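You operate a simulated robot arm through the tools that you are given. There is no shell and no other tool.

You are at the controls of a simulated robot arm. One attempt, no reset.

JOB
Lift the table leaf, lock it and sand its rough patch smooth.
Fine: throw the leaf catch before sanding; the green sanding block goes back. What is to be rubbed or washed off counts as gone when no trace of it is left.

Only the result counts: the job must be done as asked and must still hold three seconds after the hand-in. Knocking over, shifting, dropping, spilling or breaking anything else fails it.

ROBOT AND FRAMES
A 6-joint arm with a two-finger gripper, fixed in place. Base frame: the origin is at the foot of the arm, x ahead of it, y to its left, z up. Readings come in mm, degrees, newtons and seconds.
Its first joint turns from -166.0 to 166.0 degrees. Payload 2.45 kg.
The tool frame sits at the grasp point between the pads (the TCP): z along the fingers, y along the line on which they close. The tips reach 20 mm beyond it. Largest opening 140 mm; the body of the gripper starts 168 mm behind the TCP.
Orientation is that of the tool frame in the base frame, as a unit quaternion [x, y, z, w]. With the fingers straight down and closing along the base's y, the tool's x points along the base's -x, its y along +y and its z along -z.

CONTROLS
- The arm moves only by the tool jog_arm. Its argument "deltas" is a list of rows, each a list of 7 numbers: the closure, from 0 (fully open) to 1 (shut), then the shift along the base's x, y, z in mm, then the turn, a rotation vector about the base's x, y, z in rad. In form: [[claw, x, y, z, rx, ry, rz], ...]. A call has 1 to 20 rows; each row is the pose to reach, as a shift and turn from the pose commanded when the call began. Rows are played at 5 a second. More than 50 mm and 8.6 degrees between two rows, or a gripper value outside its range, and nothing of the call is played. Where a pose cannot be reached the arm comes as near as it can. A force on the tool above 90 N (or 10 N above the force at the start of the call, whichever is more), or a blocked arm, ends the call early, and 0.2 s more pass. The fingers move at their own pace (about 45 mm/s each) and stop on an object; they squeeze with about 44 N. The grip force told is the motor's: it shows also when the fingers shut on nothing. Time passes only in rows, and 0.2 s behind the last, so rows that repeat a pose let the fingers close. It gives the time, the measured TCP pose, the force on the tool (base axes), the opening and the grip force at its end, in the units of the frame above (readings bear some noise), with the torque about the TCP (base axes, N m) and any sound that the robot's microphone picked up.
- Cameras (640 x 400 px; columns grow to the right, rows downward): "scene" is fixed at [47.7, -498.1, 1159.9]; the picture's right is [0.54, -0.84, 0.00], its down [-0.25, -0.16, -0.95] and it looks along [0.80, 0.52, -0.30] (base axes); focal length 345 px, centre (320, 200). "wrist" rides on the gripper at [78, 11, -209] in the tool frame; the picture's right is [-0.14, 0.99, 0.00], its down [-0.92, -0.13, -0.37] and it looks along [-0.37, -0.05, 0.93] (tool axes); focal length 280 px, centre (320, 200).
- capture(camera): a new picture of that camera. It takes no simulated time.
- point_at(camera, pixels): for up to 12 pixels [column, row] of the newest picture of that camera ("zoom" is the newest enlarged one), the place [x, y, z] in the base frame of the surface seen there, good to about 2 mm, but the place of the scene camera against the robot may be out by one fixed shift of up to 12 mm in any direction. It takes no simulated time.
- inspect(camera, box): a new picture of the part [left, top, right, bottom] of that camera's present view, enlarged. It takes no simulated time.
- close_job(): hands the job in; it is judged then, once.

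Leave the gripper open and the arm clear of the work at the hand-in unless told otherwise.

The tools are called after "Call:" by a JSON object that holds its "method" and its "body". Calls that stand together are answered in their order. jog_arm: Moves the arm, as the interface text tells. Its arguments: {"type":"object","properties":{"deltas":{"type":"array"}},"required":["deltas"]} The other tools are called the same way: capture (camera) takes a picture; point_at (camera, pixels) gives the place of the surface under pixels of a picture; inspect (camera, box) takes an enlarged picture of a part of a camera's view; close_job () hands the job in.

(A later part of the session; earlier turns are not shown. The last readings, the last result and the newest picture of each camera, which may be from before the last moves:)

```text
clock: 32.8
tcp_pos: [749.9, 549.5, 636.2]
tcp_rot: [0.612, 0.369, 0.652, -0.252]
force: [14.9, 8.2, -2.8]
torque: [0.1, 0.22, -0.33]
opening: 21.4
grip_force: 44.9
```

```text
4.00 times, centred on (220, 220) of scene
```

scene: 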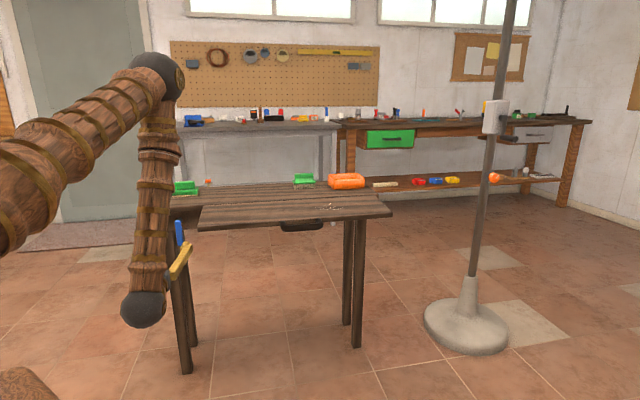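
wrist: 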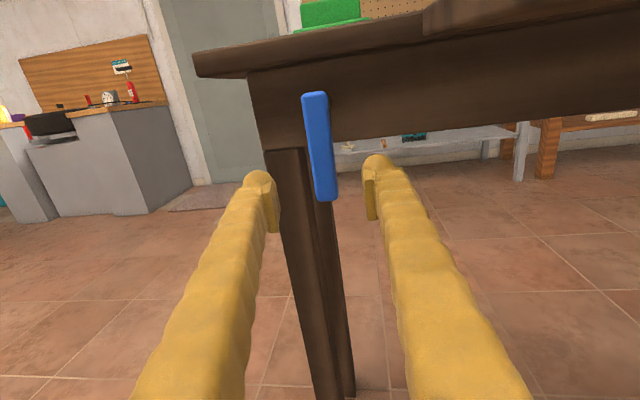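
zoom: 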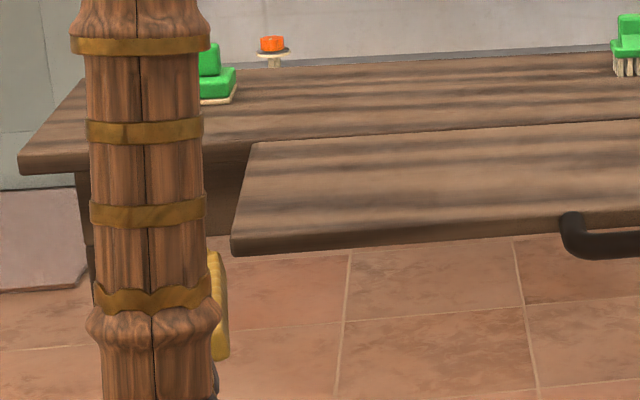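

The catch turns freely towards the leaf. I'll carry on round to about 45°.

Call:
{"method": "jog_arm", "body": {"deltas": [[1, 4, -4, 1.3, -0.0617, -0.0617, 0], [1, 7.9, -7.9, 3, -0.1234, -0.1234, 0], [1, 11.6, -11.6, 5.2, -0.1851, -0.1851, 0], [1, 15.2, -15.2, 7.8, -0.2468, -0.2468, 0], [1, 18.7, -18.7, 10.9, -0.3085, -0.3085, 0], [1, 21.9, -21.9, 14.4, -0.3702, -0.3702, 0], [1, 24.9, -24.9, 18.3, -0.4319, -0.4319, 0]]}}

Call:
{"method": "capture", "body": {"camera": "wrist"}}

```text
clock: 34.2
tcp_pos: [762.4, 535.5, 643.4]
tcp_rot: [0.519, 0.526, 0.669, -0.078]
force: [-32.1, 43.0, -25.5]
torque: [1.84, 1.04, 0.25]
opening: 27.5
grip_force: 45.7
stopped in row 7: the force on the tool passed its limit at 100 N (the readings are from after the stop); the commanded pose is now the measured one
```

```text
taken
```

wrist: 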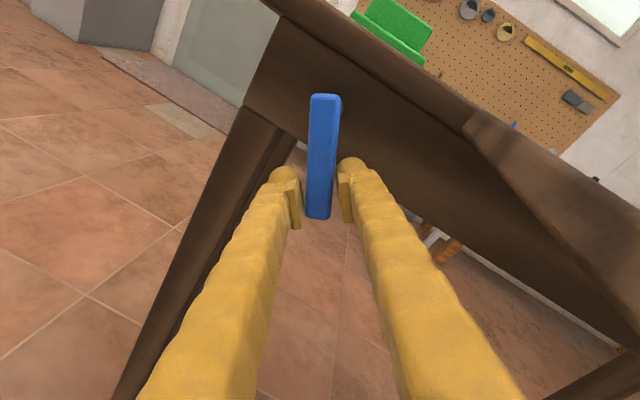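

The force limit tripped and the pads were twisted off the catch a little (opening 27.5). I'll measure the catch's present angle.

Call:
{"method": "inspect", "body": {"camera": "wrist", "box": [220, 80, 420, 240]}}

Call:
{"method": "inspect", "body": {"camera": "scene", "box": [140, 170, 300, 270]}}

Call:
{"method": "point_at", "body": {"camera": "wrist", "pixels": [[324, 100], [314, 100], [334, 100], [320, 160], [318, 200], [311, 205], [326, 205], [318, 212]]}}

```text
2.50 times, centred on (320, 160) of wrist
```

zoom: 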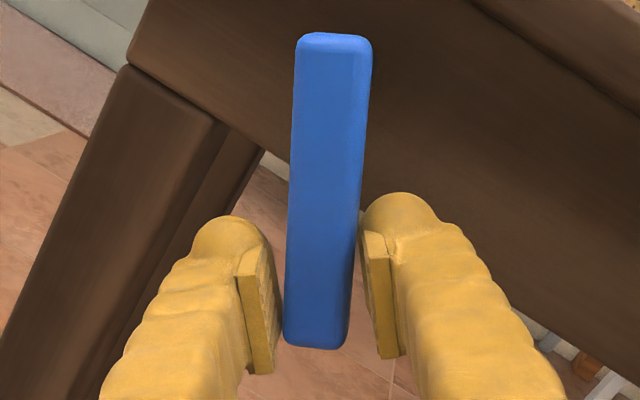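

```text
4.00 times, centred on (220, 220) of scene
```

zoom: 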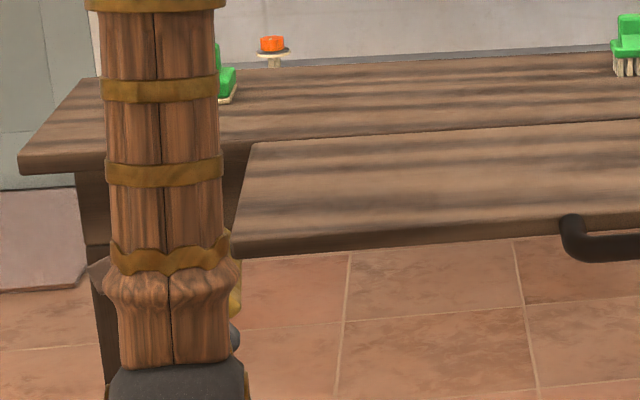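

```text
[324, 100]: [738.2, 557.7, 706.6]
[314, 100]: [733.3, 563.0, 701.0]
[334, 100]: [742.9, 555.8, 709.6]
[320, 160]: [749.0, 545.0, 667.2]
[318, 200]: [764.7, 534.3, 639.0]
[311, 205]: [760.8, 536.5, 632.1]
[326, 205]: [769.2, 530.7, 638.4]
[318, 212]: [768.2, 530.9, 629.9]
```

The catch has turned about 28° and seems to have met resistance there. I'll let go and see whether it stays.

Call:
{"method": "jog_arm", "body": {"deltas": [[0.7, 0, 0, 0, 0, 0, 0], [0.6, 0, 0, 0, 0, 0, 0], [0.6, 0, 0, 0, 0, 0, 0], [0.6, 0, 0, 0, 0, 0, 0]]}}

Call:
{"method": "inspect", "body": {"camera": "wrist", "box": [220, 80, 420, 240]}}

Call:
{"method": "point_at", "body": {"camera": "zoom", "pixels": [[335, 50], [325, 150], [318, 240], [315, 320], [300, 330], [340, 330]]}}

```text
clock: 35.2
tcp_pos: [766.0, 533.3, 646.8]
tcp_rot: [0.52, 0.523, 0.671, -0.074]
force: [0.1, 0.8, 0.5]
torque: [0.0, -0.03, 0.01]
opening: 56.1
grip_force: 0.1
```

```text
2.50 times, centred on (320, 160) of wrist
```

zoom: 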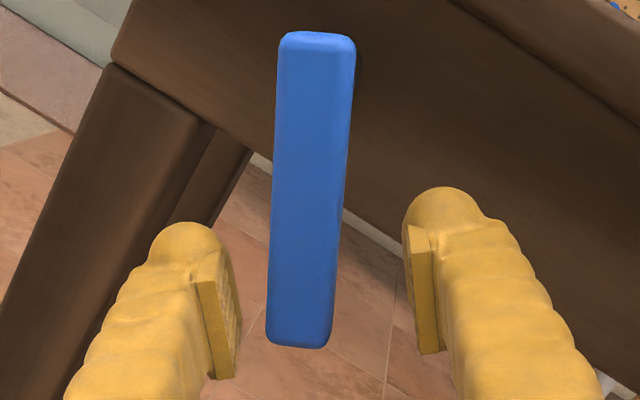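

```text
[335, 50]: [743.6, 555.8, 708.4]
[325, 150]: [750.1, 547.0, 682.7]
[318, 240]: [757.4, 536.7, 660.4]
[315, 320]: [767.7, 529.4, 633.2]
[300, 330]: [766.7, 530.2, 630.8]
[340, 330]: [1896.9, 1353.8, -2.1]
```

The catch stays where it is, about 27° from hanging. I'll line the tool's roll up with it, grip again, and push gently on to find out whether this is the end stop.

Call:
{"method": "jog_arm", "body": {"deltas": [[0.6, -1, 1, -1, 0.07, 0.07, 0], [0.6, -2, 2, -2.5, 0.14, 0.14, 0], [0.6, -3.2, 3.2, -4, 0.21, 0.21, 0], [0.6, -3.2, 3.2, -4, 0.21, 0.21, 0], [1, -3.2, 3.2, -4, 0.21, 0.21, 0], [1, -3.2, 3.2, -4, 0.21, 0.21, 0], [1, -3.2, 3.2, -4, 0.21, 0.21, 0], [1, -3.2, 3.2, -4, 0.21, 0.21, 0]]}}

Call:
{"method": "inspect", "body": {"camera": "wrist", "box": [220, 80, 420, 240]}}

```text
clock: 37.0
tcp_pos: [762.7, 538.0, 643.3]
tcp_rot: [0.576, 0.441, 0.663, -0.184]
force: [-6.3, 11.4, -3.9]
torque: [-0.37, -0.87, -0.17]
opening: 22.8
grip_force: 42.3
```

```text
2.50 times, centred on (320, 160) of wrist
```

zoom: 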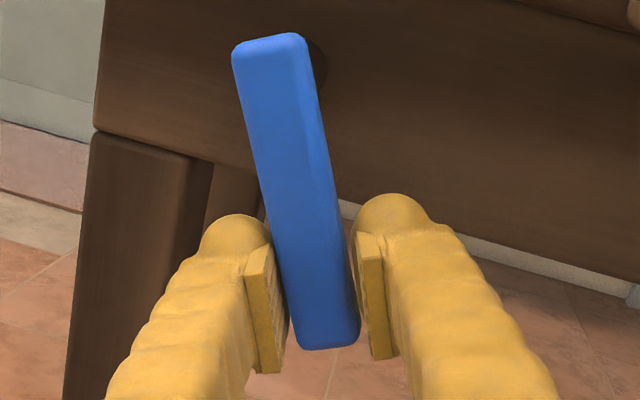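

Call:
{"method": "jog_arm", "body": {"deltas": [[1, 0, 0, 0, -0.074, -0.074, 0], [1, 1.4, -1.4, 0.7, -0.1, -0.1, 0], [1, 2.8, -2.8, 1.5, -0.123, -0.123, 0], [1, 4.2, -4.2, 2.8, -0.14, -0.14, 0], [1, 5.6, -5.6, 4, -0.16, -0.16, 0]]}}

Call:
{"method": "inspect", "body": {"camera": "wrist", "box": [220, 80, 420, 240]}}

Call:
{"method": "point_at", "body": {"camera": "zoom", "pixels": [[280, 60], [285, 120], [300, 200], [320, 300], [325, 330]]}}

```text
clock: 38.2
tcp_pos: [765.3, 532.8, 644.7]
tcp_rot: [0.534, 0.507, 0.668, -0.103]
force: [-34.2, 61.9, -25.6]
torque: [1.19, 0.95, -0.1]
opening: 23.3
grip_force: 44.7
```

```text
2.50 times, centred on (320, 160) of wrist
```

zoom: 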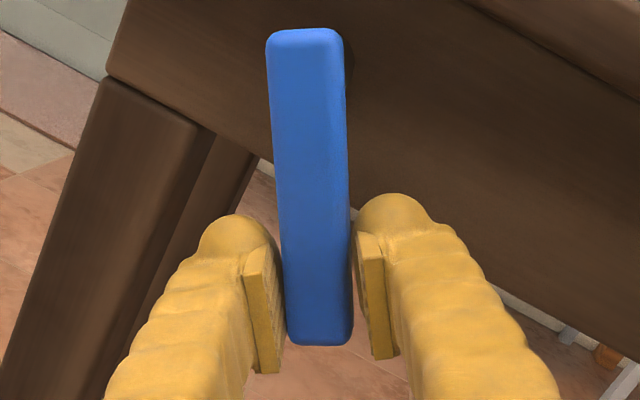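

```text
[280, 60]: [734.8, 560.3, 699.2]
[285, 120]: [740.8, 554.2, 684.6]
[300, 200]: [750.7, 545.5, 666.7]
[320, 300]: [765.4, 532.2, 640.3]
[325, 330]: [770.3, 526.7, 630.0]
```

The force is about 68 N at about 30°, so that's a firm end stop. I'll open the fingers, back out, and look at where the catch rests.

Call:
{"method": "jog_arm", "body": {"deltas": [[0.7, 0, 0, 0, 0, 0, 0], [0.6, 0, 0, 0, 0, 0, 0], [0.6, 0, 0, 0, 0, 0, 0], [0.6, -10, -10, 0, 0, 0, 0], [0.6, -25, -25, 0, 0, 0, 0], [0.6, -40, -40, 0, 0, 0, 0]]}}

Call:
{"method": "inspect", "body": {"camera": "wrist", "box": [220, 80, 420, 240]}}

```text
clock: 39.6
tcp_pos: [728.7, 488.4, 647.4]
tcp_rot: [0.535, 0.504, 0.671, -0.1]
force: [-0.3, -0.2, 0.8]
torque: [-0.01, 0.02, -0.01]
opening: 55.9
grip_force: 0.0
```

```text
2.50 times, centred on (320, 160) of wrist
```

zoom: 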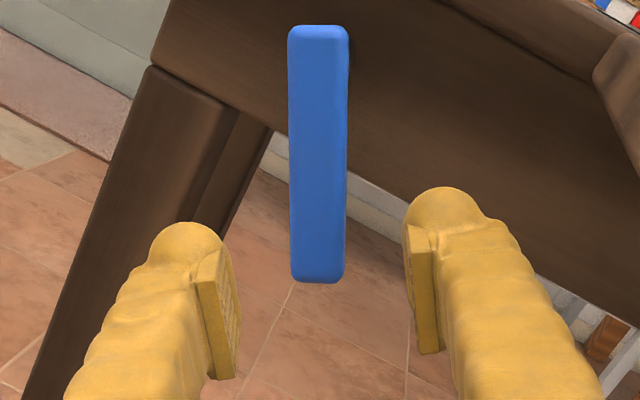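

The catch stays at about 30° with nothing holding it. I'll withdraw straight back, clear of the leaf's edge, and unroll the tool.

Call:
{"method": "jog_arm", "body": {"deltas": [[0.5, -25, -25, 0, 0, 0, 0], [0.5, -50, -50, 0, 0, 0, 0], [0.5, -62, -52, 0, 0.1, 0.1, 0], [0.5, -75, -54, 0, 0.2, 0.2, 0], [0.5, -87, -55, 0, 0.3, 0.3, 0], [0.5, -99, -57, 0, 0.395, 0.395, 0], [0.5, -99, -57, 0, 0.395, 0.395, 0]]}}

Call:
{"method": "inspect", "body": {"camera": "wrist", "box": [200, 20, 520, 220]}}

Call:
{"method": "capture", "body": {"camera": "scene"}}

```text
clock: 41.2
tcp_pos: [628.4, 432.0, 646.8]
tcp_rot: [0.626, 0.334, 0.638, -0.299]
force: [0.6, -0.3, 0.5]
torque: [-0.02, -0.03, 0.0]
opening: 69.9
grip_force: 0.0
```

```text
2.00 times, centred on (360, 120) of wrist
```

zoom: 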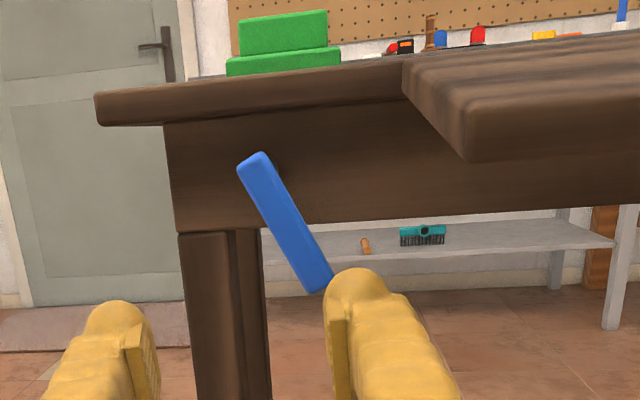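

```text
taken
```

scene: 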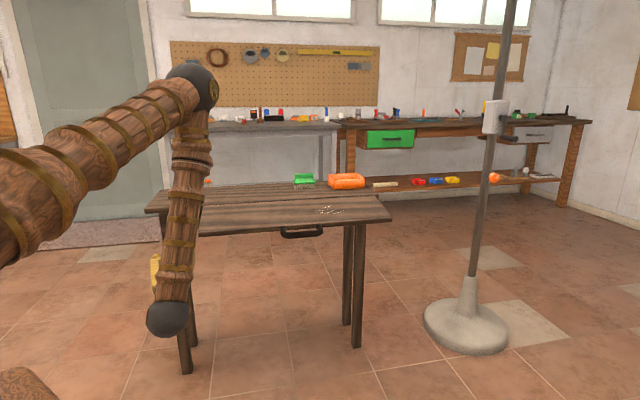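

The catch now stands at about 30° towards the leaf. Next I'll raise the arm and turn the tool back to pointing straight down (closing along the table's edge direction).

Call:
{"method": "jog_arm", "body": {"deltas": [[0.5, -1.3, 1.3, 19.4, -0.1052, 0.0959, -0.0139], [0.5, -2.5, 2.5, 38.8, -0.2104, 0.1919, -0.0278], [0.5, -3.8, 3.8, 58.2, -0.3155, 0.2878, -0.0417], [0.5, -5.1, 5.1, 77.6, -0.4207, 0.3837, -0.0556], [0.5, -6.4, 6.4, 97, -0.5259, 0.4797, -0.0695], [0.5, -7.6, 7.6, 116.4, -0.6311, 0.5756, -0.0833], [0.5, -8.9, 8.9, 135.8, -0.7363, 0.6716, -0.0972], [0.5, -10.2, 10.2, 155.2, -0.8415, 0.7675, -0.1111], [0.5, -11.5, 11.5, 174.6, -0.9466, 0.8634, -0.125], [0.5, -12.7, 12.7, 194, -1.0518, 0.9594, -0.1389], [0.5, -14, 14, 213, -1.157, 1.0553, -0.1528]]}}

Call:
{"method": "inspect", "body": {"camera": "scene", "box": [140, 170, 300, 270]}}

```text
clock: 43.8
tcp_pos: [561.4, 581.9, 896.2]
tcp_rot: [0.891, 0.389, 0.008, -0.235]
force: [-0.2, 0.4, 0.8]
torque: [-0.01, 0.0, -0.01]
opening: 69.9
grip_force: 0.1
out of reach, approached as far as the arm can: row 8, 9
stopped in row 11: the arm was blocked; the commanded pose is now the measured one
```

```text
4.00 times, centred on (220, 220) of scene
```

zoom: 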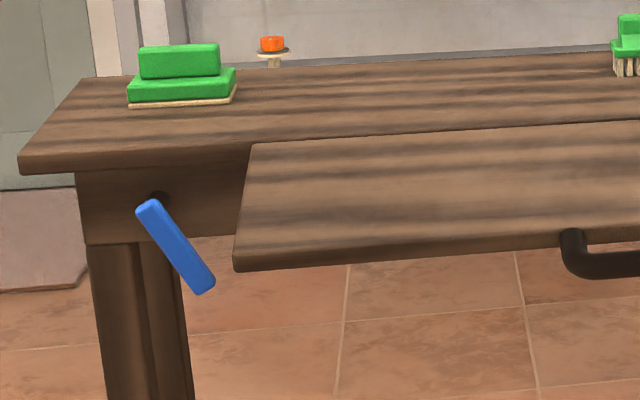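

The scene shows two things. The arm stopped in an odd tilted pose, and more importantly the leaf's front corner has sunk from row ~237 to ~272 in the same zoom, so the leaf creeps down by itself. I'll look at the whole scene.

Call:
{"method": "capture", "body": {"camera": "scene"}}

Call:
{"method": "capture", "body": {"camera": "wrist"}}

Call:
{"method": "point_at", "body": {"camera": "scene", "pixels": [[205, 225], [250, 225], [340, 215], [380, 213], [220, 210], [300, 206], [370, 203], [300, 230], [205, 210]]}}

```text
taken
```

scene: 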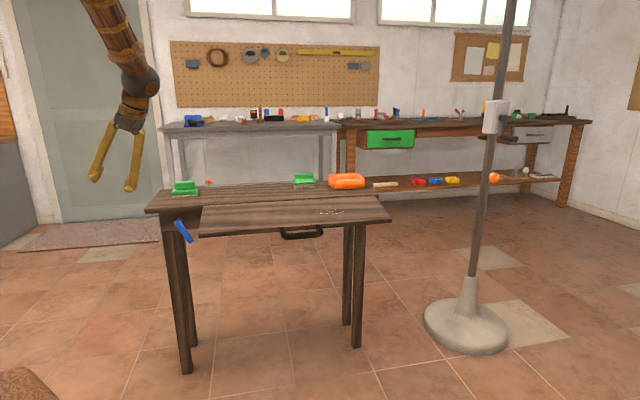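

```text
taken
```

wrist: 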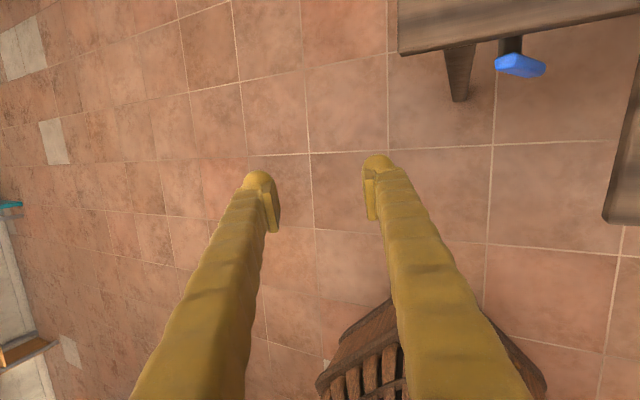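

```text
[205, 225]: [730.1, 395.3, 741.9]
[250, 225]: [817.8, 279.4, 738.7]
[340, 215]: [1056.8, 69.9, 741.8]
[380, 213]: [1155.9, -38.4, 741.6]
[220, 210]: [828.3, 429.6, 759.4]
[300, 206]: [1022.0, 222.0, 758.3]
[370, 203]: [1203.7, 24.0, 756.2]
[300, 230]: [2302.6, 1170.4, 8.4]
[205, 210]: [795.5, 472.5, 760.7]
```

The leaf now slopes about 10° down, so the lock wasn't engaged: the leaf sinks slowly and had sagged before I threw the catch. The plan is to lift the leaf to its stop from underneath near the catch, so I can move to the catch within 1–2 s. First I'll bring the arm back to a clean tool-down pose.

Call:
{"method": "jog_arm", "body": {"deltas": [[0.5, 14.8, -35.7, 2, -0.0741, -0.0278, -0.0061], [0.5, 29.7, -71.3, 4, -0.1481, -0.0556, -0.0122], [0.5, 44.5, -107, 6, -0.2222, -0.0834, -0.0183], [0.5, 59.3, -142.7, 8, -0.2963, -0.1111, -0.0243], [0.5, 74.2, -178.3, 10, -0.3703, -0.1389, -0.0304], [0.5, 89, -214, 10, -0.4444, -0.1667, -0.0365], [0.5, 89, -214, 10, -0.4444, -0.1667, -0.0365]]}}

Call:
{"method": "inspect", "body": {"camera": "scene", "box": [140, 170, 300, 270]}}

```text
clock: 45.4
tcp_pos: [650.5, 366.7, 907.9]
tcp_rot: [0.924, 0.383, 0.0, 0.001]
force: [-0.6, 0.7, 1.1]
torque: [-0.01, -0.01, 0.01]
opening: 70.2
grip_force: 0.1
```

```text
4.00 times, centred on (220, 220) of scene
```

zoom: 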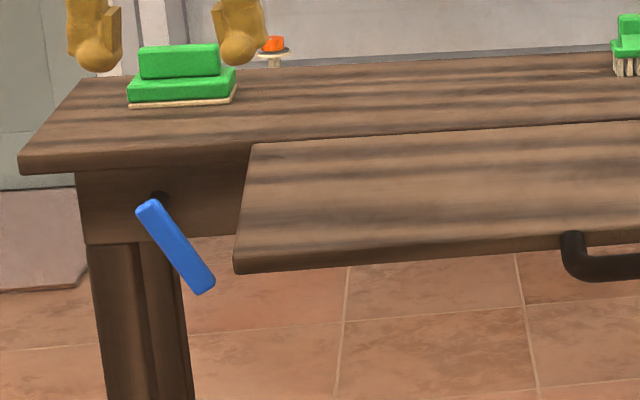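

The tool is down and clean again. Now I'll pitch it to horizontal in front of the leaf (at n≈700, clear of its edge), dropping below leaf height.

Call:
{"method": "jog_arm", "body": {"deltas": [[0.643, 1.9, -4.5, -23.5, 0.101, -0.101, 0], [0.643, 3.8, -9, -47, 0.2019, -0.2019, 0], [0.643, 5.7, -13.5, -70.5, 0.3029, -0.3029, 0], [0.643, 7.6, -18, -94, 0.4039, -0.4039, 0], [0.643, 9.5, -22.5, -117.5, 0.5049, -0.5049, 0], [0.643, 11.5, -27, -141, 0.6058, -0.6058, 0], [0.643, 13.4, -31.5, -164.5, 0.7068, -0.7068, 0], [0.643, 15.3, -36, -188, 0.8078, -0.8078, 0], [0.643, 17.2, -40.5, -211.5, 0.9088, -0.9088, 0], [0.643, 19.1, -45, -235, 1.0097, -1.0097, 0], [0.643, 21, -49.5, -258, 1.1107, -1.1107, 0]]}}

Call:
{"method": "capture", "body": {"camera": "wrist"}}

Call:
{"method": "capture", "body": {"camera": "scene"}}

```text
clock: 47.8
tcp_pos: [672.1, 318.7, 649.9]
tcp_rot: [0.654, 0.27, 0.653, -0.27]
force: [-2.1, -0.1, -3.3]
torque: [0.4, -0.42, -0.16]
opening: 50.0
grip_force: 0.1
out of reach, approached as far as the arm can: row 4, 8
```

```text
taken
```

wrist: 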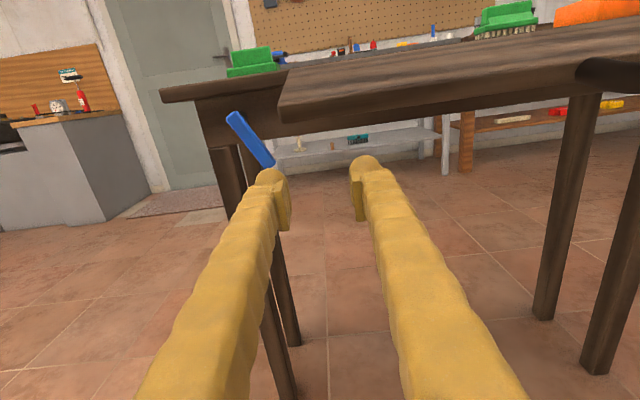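

```text
taken
```

scene: 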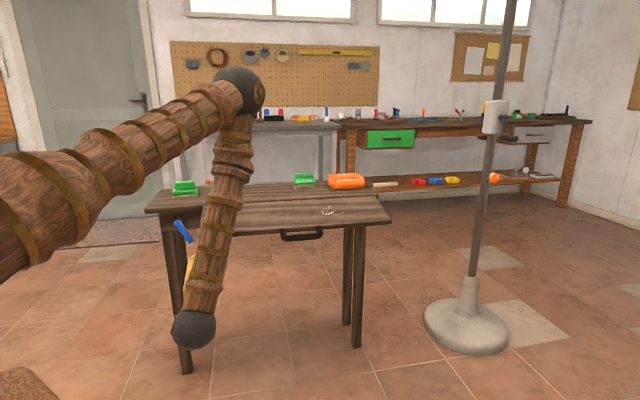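

The tool is horizontal below the leaf's level. I'll measure the leaf's front edge and underside from here.

Call:
{"method": "point_at", "body": {"camera": "wrist", "pixels": [[284, 95], [284, 116], [300, 110], [420, 85], [420, 98], [450, 55], [360, 60], [240, 125], [268, 165], [400, 115], [500, 100], [590, 70]]}}

```text
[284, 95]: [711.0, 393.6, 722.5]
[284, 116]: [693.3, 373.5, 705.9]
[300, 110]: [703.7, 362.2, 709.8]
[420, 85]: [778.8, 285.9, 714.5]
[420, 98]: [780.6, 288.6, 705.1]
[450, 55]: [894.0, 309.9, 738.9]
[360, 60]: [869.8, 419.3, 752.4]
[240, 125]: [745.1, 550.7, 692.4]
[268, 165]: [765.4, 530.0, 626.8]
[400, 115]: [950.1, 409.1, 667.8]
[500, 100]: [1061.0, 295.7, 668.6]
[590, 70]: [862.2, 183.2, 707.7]
```

The leaf's front underside edge is at z≈705 (about 11° down). I'll yaw the tool a little as before, then slide the fingers in under the leaf at e≈275 with clearance.

Call:
{"method": "jog_arm", "body": {"deltas": [[0.643, 9, -9, 5, 0, 0, 0.065], [0.643, 17.7, -17.7, 12, 0, 0, 0.13], [0.643, 41.3, 5.9, 14, 0, 0, 0.13], [0.643, 64.9, 29.5, 14, 0, 0, 0.13], [0.643, 88.4, 53, 14, 0, 0, 0.13]]}}

Call:
{"method": "capture", "body": {"camera": "wrist"}}

```text
clock: 49.0
tcp_pos: [759.0, 371.2, 663.7]
tcp_rot: [0.635, 0.313, 0.634, -0.313]
force: [-0.1, 0.0, 0.0]
torque: [0.01, 0.0, -0.03]
opening: 50.0
grip_force: 0.0
```

```text
taken
```

wrist: 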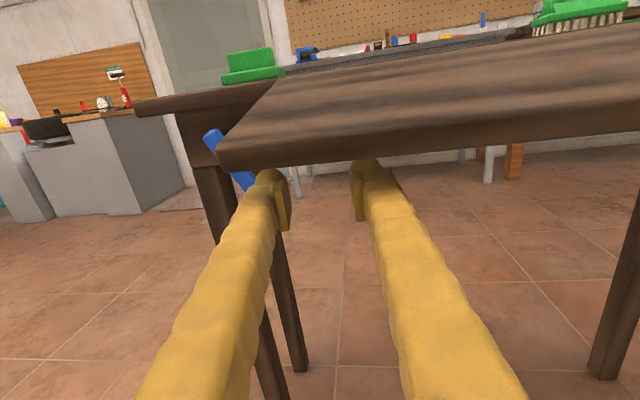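

The fingertips are under the leaf. I'll raise slowly to lift the leaf towards its stop.

Call:
{"method": "jog_arm", "body": {"deltas": [[0.643, 0, 0, 12, 0, 0, 0], [0.643, 0, 0, 22, 0, 0, 0], [0.643, 0, 0, 30, 0, 0, 0], [0.643, 0, 0, 38, 0, 0, 0], [0.643, 0, 0, 45, 0, 0, 0], [0.643, 0, 0, 50, 0, 0, 0]]}}

Call:
{"method": "capture", "body": {"camera": "wrist"}}

Call:
{"method": "point_at", "body": {"camera": "wrist", "pixels": [[240, 130], [300, 100], [450, 80], [560, 70], [230, 150], [450, 110]]}}

```text
clock: 50.4
tcp_pos: [761.7, 372.5, 712.5]
tcp_rot: [0.635, 0.313, 0.633, -0.313]
force: [-1.6, -1.1, -5.6]
torque: [-0.14, -0.16, 0.06]
opening: 50.4
grip_force: 0.7
```

```text
taken
```

wrist: 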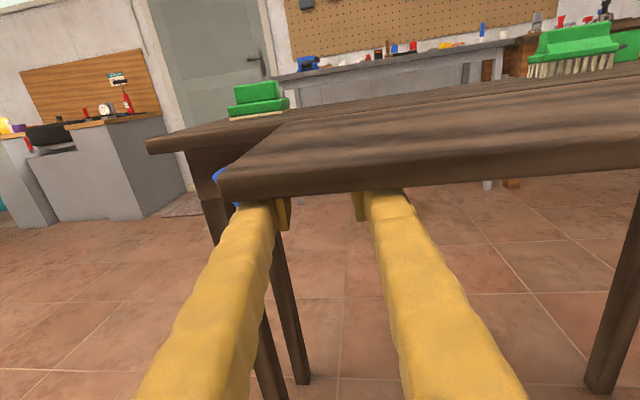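

```text
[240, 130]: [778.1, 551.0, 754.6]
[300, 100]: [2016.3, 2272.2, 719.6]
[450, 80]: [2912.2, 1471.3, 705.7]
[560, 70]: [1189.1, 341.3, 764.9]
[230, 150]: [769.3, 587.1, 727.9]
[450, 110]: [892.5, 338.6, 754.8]
```

The leaf is following with about 6 N. I'll raise the last 10–12 mm in small steps to reach the stop.

Call:
{"method": "jog_arm", "body": {"deltas": [[0.643, 0, 0, 4, 0, 0, 0], [0.643, 0, 0, 7, 0, 0, 0], [0.643, 0, 0, 9, 0, 0, 0], [0.643, 0, 0, 11, 0, 0, 0]]}}

Call:
{"method": "inspect", "body": {"camera": "scene", "box": [140, 170, 300, 270]}}

```text
clock: 51.4
tcp_pos: [760.5, 372.2, 719.4]
tcp_rot: [0.638, 0.311, 0.632, -0.311]
force: [1.2, -7.2, -53.4]
torque: [-0.65, -0.12, -0.01]
opening: 49.7
grip_force: 0.0
```

```text
4.00 times, centred on (220, 220) of scene
```

zoom: 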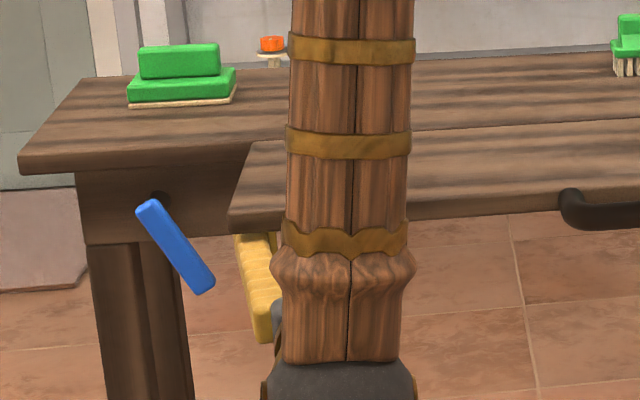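

The leaf is at its stop (53 N up-push). I'll drop the fingers 15 mm and wait about 2 s to see whether the thrown catch now holds the leaf.

Call:
{"method": "jog_arm", "body": {"deltas": [[0.643, 0, 0, -8, 0, 0, 0], [0.643, 0, 0, -15, 0, 0, 0]]}}

Call:
{"method": "inspect", "body": {"camera": "scene", "box": [140, 170, 300, 270]}}

```text
clock: 52.0
tcp_pos: [760.7, 371.5, 709.1]
tcp_rot: [0.633, 0.313, 0.635, -0.313]
force: [0.3, -0.5, 0.3]
torque: [0.02, -0.03, 0.02]
opening: 49.9
grip_force: 0.0
```

```text
4.00 times, centred on (220, 220) of scene
```

zoom: 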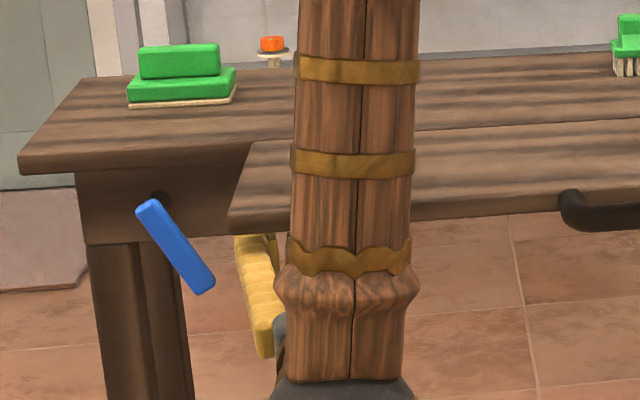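

No load on the fingers now and the leaf corner is at about (231,229). I'll wait 3 s and compare.

Call:
{"method": "jog_arm", "body": {"deltas": [[0.643, 0, 0, 0, 0, 0, 0], [0.643, 0, 0, 0, 0, 0, 0], [0.643, 0, 0, 0, 0, 0, 0], [0.643, 0, 0, 0, 0, 0, 0], [0.643, 0, 0, 0, 0, 0, 0], [0.643, 0, 0, 0, 0, 0, 0], [0.643, 0, 0, 0, 0, 0, 0], [0.643, 0, 0, 0, 0, 0, 0], [0.643, 0, 0, 0, 0, 0, 0], [0.643, 0, 0, 0, 0, 0, 0], [0.643, 0, 0, 0, 0, 0, 0], [0.643, 0, 0, 0, 0, 0, 0], [0.643, 0, 0, 0, 0, 0, 0], [0.643, 0, 0, 0, 0, 0, 0], [0.643, 0, 0, 0, 0, 0, 0]]}}

Call:
{"method": "inspect", "body": {"camera": "scene", "box": [140, 170, 300, 270]}}

```text
clock: 55.2
tcp_pos: [758.9, 372.1, 708.2]
tcp_rot: [0.634, 0.313, 0.633, -0.313]
force: [0.3, 0.7, 0.7]
torque: [-0.02, 0.01, -0.01]
opening: 49.9
grip_force: 0.1
```

```text
4.00 times, centred on (220, 220) of scene
```

zoom: 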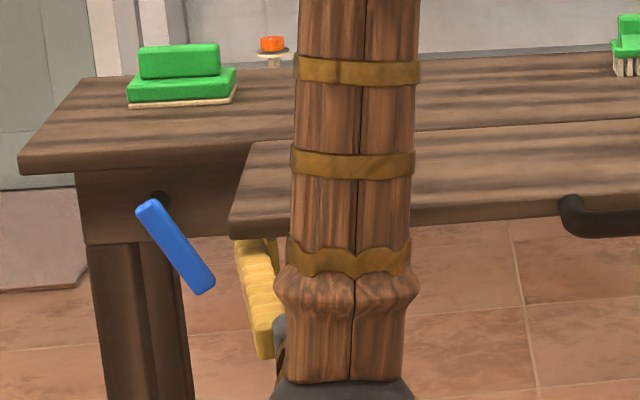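

The corner dropped to about row 236, so the leaf still creeps with the catch as it is. I'll measure the catch's resting angle exactly.

Call:
{"method": "inspect", "body": {"camera": "scene", "box": [160, 210, 224, 250]}}

```text
10.00 times, centred on (192, 230) of scene
```

zoom: 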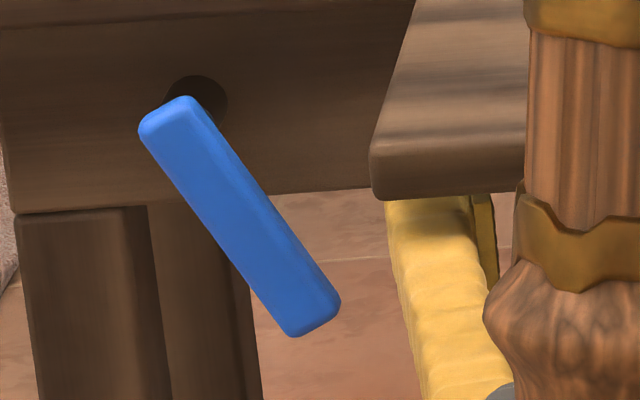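

Call:
{"method": "point_at", "body": {"camera": "zoom", "pixels": [[165, 115], [145, 132], [185, 100], [305, 315], [292, 330], [335, 302], [235, 215], [205, 235], [265, 195]]}}

```text
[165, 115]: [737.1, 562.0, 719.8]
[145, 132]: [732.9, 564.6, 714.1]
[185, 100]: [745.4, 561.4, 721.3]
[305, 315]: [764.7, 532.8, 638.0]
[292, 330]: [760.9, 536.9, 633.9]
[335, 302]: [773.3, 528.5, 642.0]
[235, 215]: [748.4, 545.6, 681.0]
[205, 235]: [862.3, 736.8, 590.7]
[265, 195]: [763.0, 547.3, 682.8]
```

It rests at about 26°. I'll now swing it back with the right finger to reset it, and feel whether it travels past vertical to the other side. First I'll go to a position straddling the catch, tips short of it.

Call:
{"method": "jog_arm", "body": {"deltas": [[0.5, 0, 0, -35, 0, 0, 0], [0.5, 0, 0, -70, 0, 0, 0], [0.5, -5, 35, -72, 0, 0, 0], [0.5, -10, 70, -72, 0, 0, 0], [0.5, -15, 105, -72, 0, 0, 0], [0.5, -19, 139.3, -72, 0, 0, 0], [0.5, -19, 139.3, -72, 0, 0, 0]]}}

Call:
{"method": "inspect", "body": {"camera": "wrist", "box": [220, 80, 420, 240]}}

```text
clock: 56.8
tcp_pos: [740.5, 512.8, 634.6]
tcp_rot: [0.634, 0.313, 0.633, -0.313]
force: [0.4, -1.6, -0.2]
torque: [0.02, -0.01, -0.01]
opening: 70.1
grip_force: 0.0
```

```text
2.50 times, centred on (320, 160) of wrist
```

zoom: 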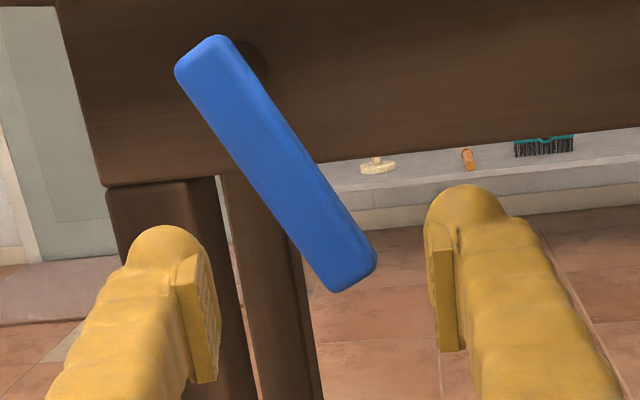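

The catch is well inside the gap. I'll advance 35 mm, then sweep left to push it back to vertical.

Call:
{"method": "jog_arm", "body": {"deltas": [[0.5, 12.5, 12.5, 0, 0, 0, 0], [0.5, 24.7, 24.7, 0, 0, 0, 0], [0.5, 10.6, 38.8, 0, 0, 0, 0], [0.5, 0, 49.4, 0, 0, 0, 0], [0.5, -8, 57.4, 0, 0, 0, 0], [0.5, -15, 64.4, 0, 0, 0, 0], [0.5, -15, 64.4, 0, 0, 0, 0]]}}

Call:
{"method": "inspect", "body": {"camera": "wrist", "box": [220, 80, 420, 240]}}

```text
clock: 58.4
tcp_pos: [724.8, 576.1, 635.0]
tcp_rot: [0.634, 0.313, 0.634, -0.313]
force: [2.0, -2.7, 0.6]
torque: [-0.01, 0.02, -0.07]
opening: 72.1
grip_force: 1.6
```

```text
2.50 times, centred on (320, 160) of wrist
```

zoom: 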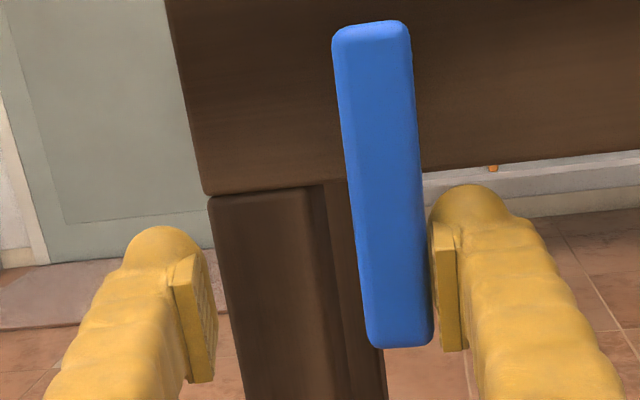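

The catch is upright-hanging again with only about 3 N. I'll nudge 8 mm further left to see if it goes beyond vertical.

Call:
{"method": "jog_arm", "body": {"deltas": [[0.5, -2.8, 2.8, 0, 0, 0, 0], [0.5, -5.7, 5.7, 0, 0, 0, 0], [0.5, -5.7, 5.7, 0, 0, 0, 0]]}}

Call:
{"method": "inspect", "body": {"camera": "wrist", "box": [220, 80, 420, 240]}}

```text
clock: 59.2
tcp_pos: [719.9, 580.8, 634.4]
tcp_rot: [0.634, 0.313, 0.634, -0.313]
force: [15.0, -16.5, 2.9]
torque: [0.08, -0.06, -0.33]
opening: 85.1
grip_force: 11.3
```

```text
2.50 times, centred on (320, 160) of wrist
```

zoom: 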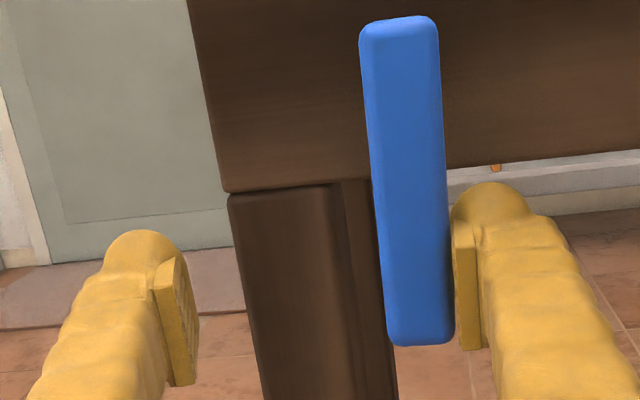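

So the catch's travel is from vertical (rest) to about 27° towards the leaf, and it's now reset. I'll withdraw and go back under the leaf to prepare one continuous move: lift the leaf to the stop, then immediately swing to the catch and throw it.

Call:
{"method": "jog_arm", "body": {"deltas": [[0.55, 5, -5, 0, 0, 0, 0], [0.55, -12.7, -22.7, 0, 0, 0, 0], [0.55, -30.4, -40.4, 0, 0, 0, 0], [0.55, -16.3, -74.3, 5, 0, 0, 0], [0.55, -2.2, -108.2, 10, 0, 0, 0], [0.55, 11.9, -142, 15, 0, 0, 0], [0.55, 25.9, -175.9, 20, 0, 0, 0], [0.55, 40, -209.8, 26, 0, 0, 0], [0.55, 40, -209.8, 26, 0, 0, 0]]}}

Call:
{"method": "capture", "body": {"camera": "wrist"}}

Call:
{"method": "inspect", "body": {"camera": "scene", "box": [140, 170, 300, 270]}}

```text
clock: 61.2
tcp_pos: [761.6, 370.2, 662.4]
tcp_rot: [0.635, 0.312, 0.633, -0.313]
force: [0.2, -0.6, 0.3]
torque: [0.02, 0.04, 0.0]
opening: 62.9
grip_force: 0.0
```

```text
taken
```

wrist: 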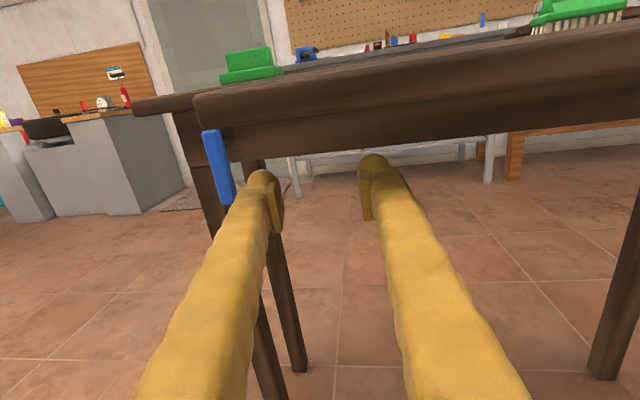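

```text
4.00 times, centred on (220, 220) of scene
```

zoom: 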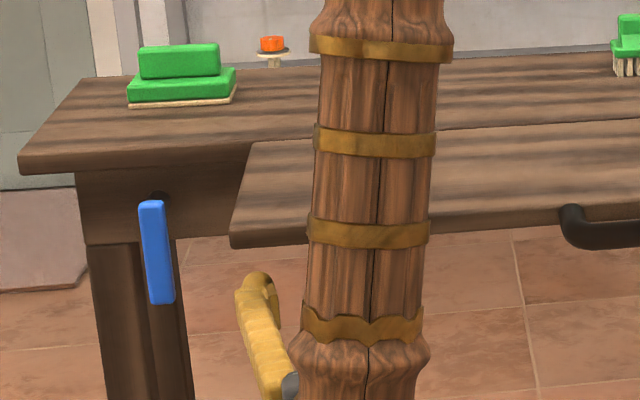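

Everything is staged: the catch hangs vertical and the fingers are under the leaf. Now the continuous move: raise to the stop, then straight to the catch, advance around it, and sweep it towards the leaf.

Call:
{"method": "jog_arm", "body": {"deltas": [[0.55, 0, 0, 20, 0, 0, 0], [0.55, 0, 0, 36, 0, 0, 0], [0.55, 0, 0, 46, 0, 0, 0], [0.55, 0, 0, 53, 0, 0, 0], [0.55, 0, 0, 58, 0, 0, 0], [0.55, 0, 0, 61, 0, 0, 0], [0.55, 0, 0, 61, 0, 0, 0], [0.55, -11.3, 41, 40, 0, 0, 0], [0.55, -22.6, 82, 18, 0, 0, 0], [0.55, -33.9, 123, -5, 0, 0, 0], [0.55, -44.5, 164.8, -27, 0, 0, 0], [0.55, -31.8, 177.5, -27, 0, 0, 0], [0.55, -19.8, 189.5, -27, 0, 0, 0], [0.55, -3.5, 173.2, -27, 0, 0, 0], [0.55, 12.7, 157, -27, 0, 0, 0], [0.55, 17, 152.7, -27, 0, 0, 0], [0.55, 17, 152.7, -27, 0, 0, 0], [0.55, 17, 152.7, -27, 0, 0, 0]]}}

Call:
{"method": "inspect", "body": {"camera": "wrist", "box": [220, 80, 420, 240]}}

Call:
{"method": "inspect", "body": {"camera": "scene", "box": [140, 170, 300, 270]}}

```text
clock: 65.0
tcp_pos: [776.9, 526.1, 634.4]
tcp_rot: [0.635, 0.312, 0.634, -0.312]
force: [-0.2, 0.0, -0.4]
torque: [-0.01, -0.01, -0.01]
opening: 62.8
grip_force: 0.3
```

```text
2.50 times, centred on (320, 160) of wrist
```

zoom: 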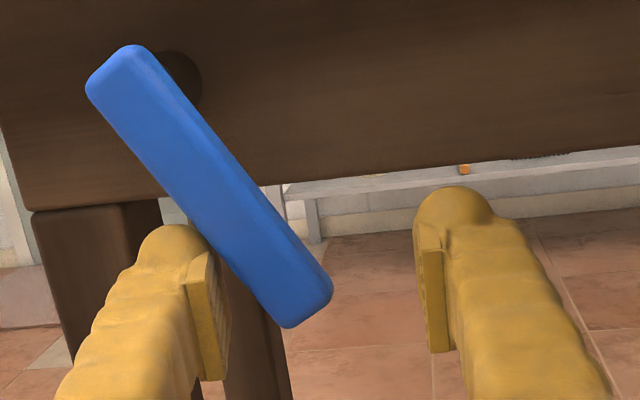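

```text
4.00 times, centred on (220, 220) of scene
```

zoom: 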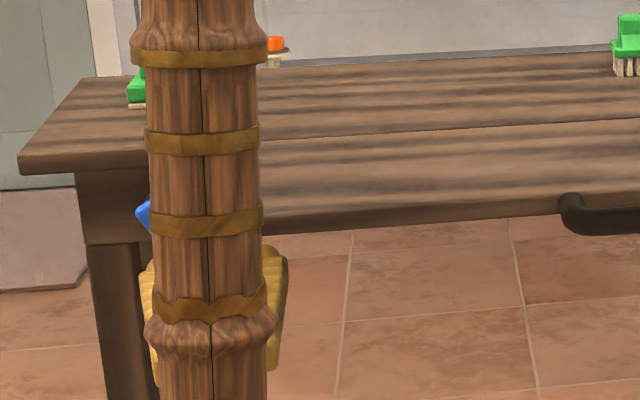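

The catch is over at a similar angle as before but with no load, so it may not be at its stop yet. I'll immediately push another 12 mm towards the leaf side.

Call:
{"method": "jog_arm", "body": {"deltas": [[0.55, 4.2, -4.2, 0, 0, 0, 0], [0.55, 8.5, -8.5, 0, 0, 0, 0], [0.55, 8.5, -8.5, 0, 0, 0, 0]]}}

Call:
{"method": "inspect", "body": {"camera": "wrist", "box": [220, 80, 420, 240]}}

Call:
{"method": "inspect", "body": {"camera": "scene", "box": [140, 170, 300, 270]}}

```text
clock: 65.8
tcp_pos: [786.3, 515.6, 635.3]
tcp_rot: [0.635, 0.312, 0.634, -0.312]
force: [0.0, 0.7, -0.1]
torque: [-0.03, 0.02, 0.01]
opening: 62.9
grip_force: 0.1
```

```text
2.50 times, centred on (320, 160) of wrist
```

zoom: 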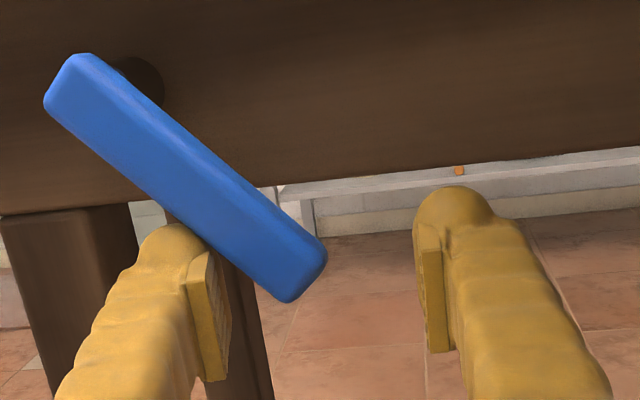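

```text
4.00 times, centred on (220, 220) of scene
```

zoom: 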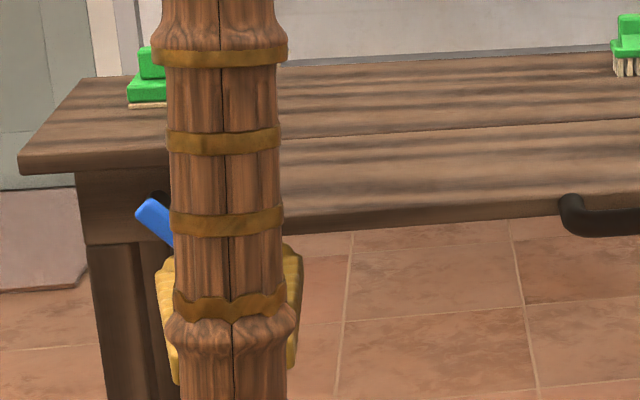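

The catch has gone past its earlier stop point, so with the leaf fully up it can travel further. I'll follow its arc, pushing sideways and up.

Call:
{"method": "jog_arm", "body": {"deltas": [[0.55, 6.6, -6.6, 7.7, 0, 0, 0], [0.55, 11.9, -11.9, 17, 0, 0, 0], [0.55, 16, -16, 28.5, 0, 0, 0], [0.55, 16, -16, 28.5, 0, 0, 0]]}}

Call:
{"method": "inspect", "body": {"camera": "wrist", "box": [220, 80, 420, 240]}}

Call:
{"method": "inspect", "body": {"camera": "scene", "box": [140, 170, 300, 270]}}

```text
clock: 66.8
tcp_pos: [802.2, 500.0, 663.6]
tcp_rot: [0.635, 0.312, 0.634, -0.312]
force: [0.3, -0.5, -0.2]
torque: [0.01, -0.01, -0.02]
opening: 62.7
grip_force: 0.0
```

```text
2.50 times, centred on (320, 160) of wrist
```

zoom: 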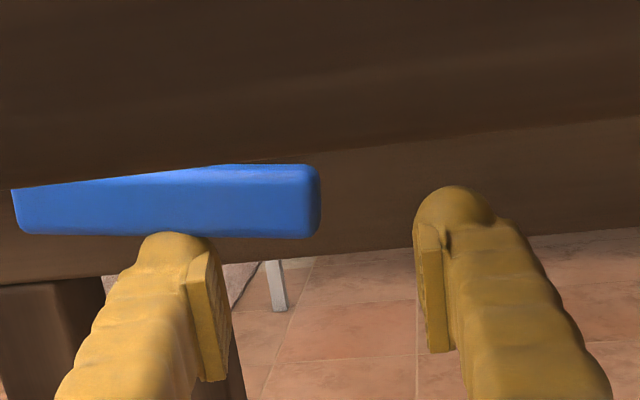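

```text
4.00 times, centred on (220, 220) of scene
```

zoom: 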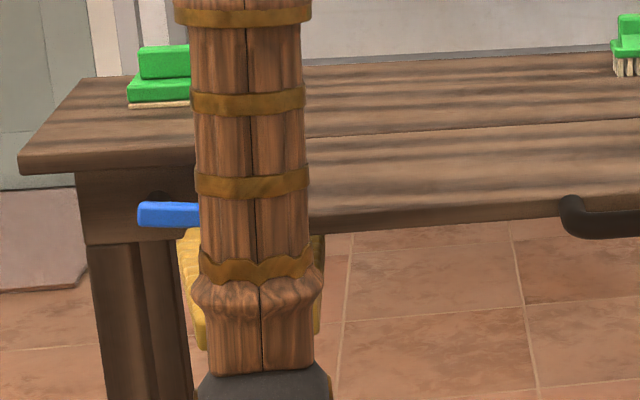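

The catch is now nearly horizontal. I'll push a little further up to feel for its end stop.

Call:
{"method": "jog_arm", "body": {"deltas": [[0.55, 1, -1, 6, 0, 0, 0], [0.55, 1.5, -1.5, 11, 0, 0, 0], [0.55, 1.5, -1.5, 14, 0, 0, 0]]}}

Call:
{"method": "inspect", "body": {"camera": "wrist", "box": [220, 80, 420, 240]}}

Call:
{"method": "inspect", "body": {"camera": "scene", "box": [140, 170, 300, 270]}}

```text
clock: 67.8
tcp_pos: [802.4, 497.6, 668.7]
tcp_rot: [0.64, 0.314, 0.629, -0.311]
force: [1.4, 1.3, -23.3]
torque: [-0.81, -0.61, -0.27]
opening: 62.4
grip_force: 0.1
stopped in row 3: the force on the tool passed its limit at 93 N (the readings are from after the stop); the commanded pose is now the measured one
```

```text
2.50 times, centred on (320, 160) of wrist
```

zoom: 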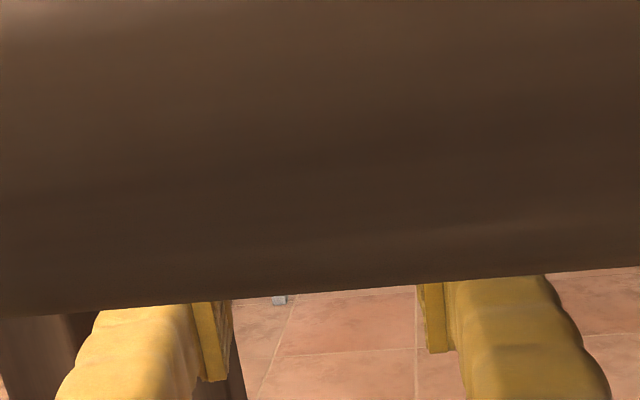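

```text
4.00 times, centred on (220, 220) of scene
```

zoom: 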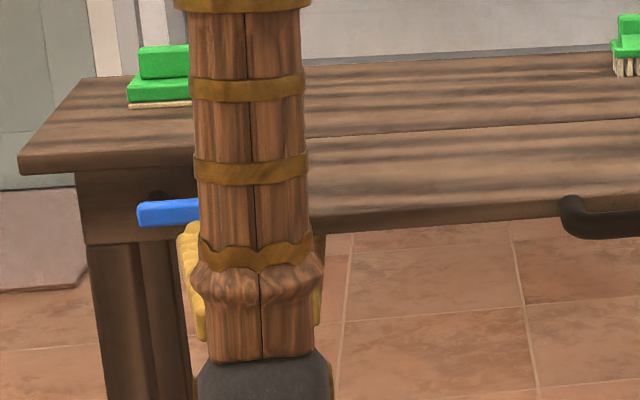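

It met its end stop with the catch horizontal, and the leaf's position hasn't changed in the last 3 s, so it looks locked. I'll lower off the catch, withdraw straight back and check.

Call:
{"method": "jog_arm", "body": {"deltas": [[0.55, 0, 0, -12, 0, 0, 0], [0.55, 0, 0, -25, 0, 0, 0], [0.55, -25, -25, -28, 0, 0, 0], [0.55, -55, -55, -28, 0, 0, 0], [0.55, -85, -85, -28, 0, 0, 0], [0.55, -115, -115, -28, 0, 0, 0]]}}

Call:
{"method": "capture", "body": {"camera": "wrist"}}

Call:
{"method": "inspect", "body": {"camera": "scene", "box": [140, 170, 300, 270]}}

```text
clock: 69.2
tcp_pos: [686.2, 383.5, 643.6]
tcp_rot: [0.638, 0.313, 0.631, -0.311]
force: [-0.4, 0.2, -0.5]
torque: [0.0, 0.01, -0.01]
opening: 63.1
grip_force: 0.1
```

```text
taken
```

wrist: 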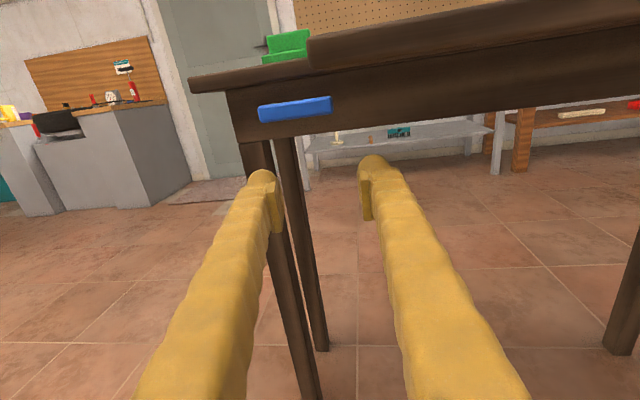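

```text
4.00 times, centred on (220, 220) of scene
```

zoom: 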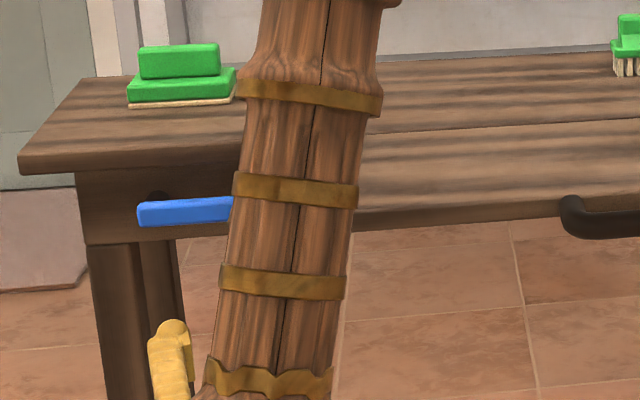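

The catch stays horizontal and the leaf is holding. I'll step back to the clear spot in front and square the tool, then raise it.

Call:
{"method": "jog_arm", "body": {"deltas": [[0.5, -14, -30, 2, 0, 0, -0.04], [0.5, -16, -50, 4, 0, 0, -0.09], [0.5, -14.1, -65, 6, 0, 0, -0.13], [0.5, -14.1, -65, 6, 0, 0, -0.13]]}}

```text
clock: 70.2
tcp_pos: [672.7, 318.4, 650.3]
tcp_rot: [0.658, 0.271, 0.649, -0.269]
force: [0.0, -0.9, -0.5]
torque: [-0.04, 0.02, -0.03]
opening: 70.0
grip_force: 0.0
```

Squared up. Now I'll pitch back to tool-down while rising in front of the leaf.

Call:
{"method": "jog_arm", "body": {"deltas": [[0.5, -1.9, 4.5, 23.5, -0.101, 0.101, 0], [0.5, -3.8, 9, 47, -0.2019, 0.2019, 0], [0.5, -5.7, 13.5, 70.5, -0.3029, 0.3029, 0], [0.5, -7.6, 18, 94, -0.4039, 0.4039, 0], [0.5, -9.5, 22.5, 117.5, -0.5049, 0.5049, 0], [0.5, -11.5, 27, 141, -0.6058, 0.6058, 0], [0.5, -13.4, 31.5, 164.5, -0.7068, 0.7068, 0], [0.5, -15.3, 36, 188, -0.8078, 0.8078, 0], [0.5, -17.2, 40.5, 211.5, -0.9088, 0.9088, 0], [0.5, -19.1, 45, 235, -1.0097, 1.0097, 0], [0.5, -21, 49.5, 258, -1.1107, 1.1107, 0]]}}

Call:
{"method": "inspect", "body": {"camera": "scene", "box": [140, 170, 300, 270]}}

```text
clock: 72.8
tcp_pos: [613.1, 466.2, 926.8]
tcp_rot: [0.919, 0.358, -0.006, -0.167]
force: [0.4, 0.5, 0.4]
torque: [0.03, -0.03, -0.02]
opening: 70.2
grip_force: 0.1
out of reach, approached as far as the arm can: row 2, 3, 8, 9
stopped in row 11: the arm was blocked; the commanded pose is now the measured one
```

```text
4.00 times, centred on (220, 220) of scene
```

zoom: 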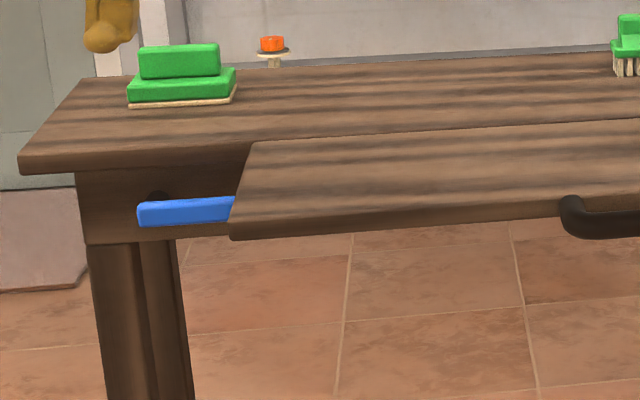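

The leaf is level and the catch reaches to its edge, so the lock is holding. Next is the sanding block. I'll restore tool-down and move high over the table towards the block to view it from the wrist camera.

Call:
{"method": "jog_arm", "body": {"deltas": [[0.3, 32, 23.8, 2, -0.0509, -0.0233, 0.0071], [0.3, 64.1, 47.5, 4, -0.1018, -0.0465, 0.0142], [0.3, 96.2, 71.3, 6, -0.1527, -0.0698, 0.0213], [0.3, 128.2, 95.1, 8, -0.2036, -0.0931, 0.0284], [0.3, 160.2, 118.8, 10, -0.2545, -0.1163, 0.0355], [0.3, 192.3, 142.6, 10, -0.3054, -0.1396, 0.0426], [0.3, 192.3, 142.6, 10, -0.3054, -0.1396, 0.0426]]}}

Call:
{"method": "capture", "body": {"camera": "wrist"}}

```text
clock: 74.4
tcp_pos: [806.4, 604.8, 934.8]
tcp_rot: [0.923, 0.384, 0.0, 0.001]
force: [0.0, 0.6, 0.6]
torque: [0.03, -0.01, 0.01]
opening: 97.9
grip_force: 0.0
```

```text
taken
```

wrist: 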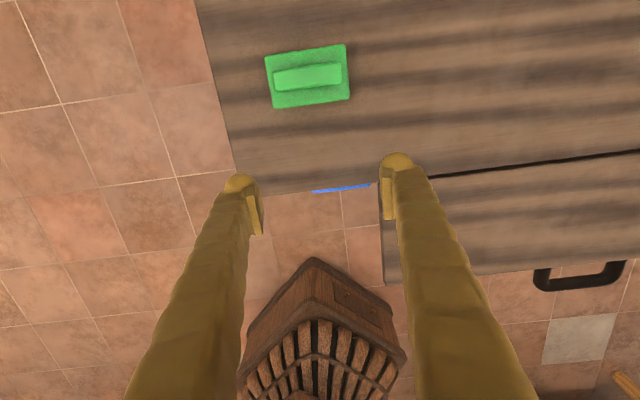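

The view is good. The block is at (308,75), base about 85 px wide with a narrower grip on top. I'll zoom in and measure its corners.

Call:
{"method": "inspect", "body": {"camera": "wrist", "box": [240, 20, 380, 130]}}

```text
3.64 times, centred on (310, 75) of wrist
```

zoom: 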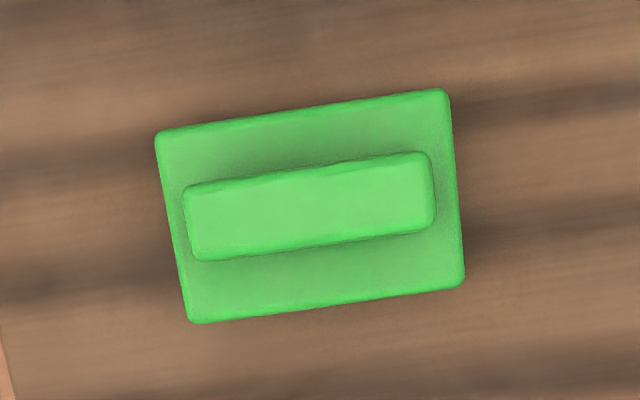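

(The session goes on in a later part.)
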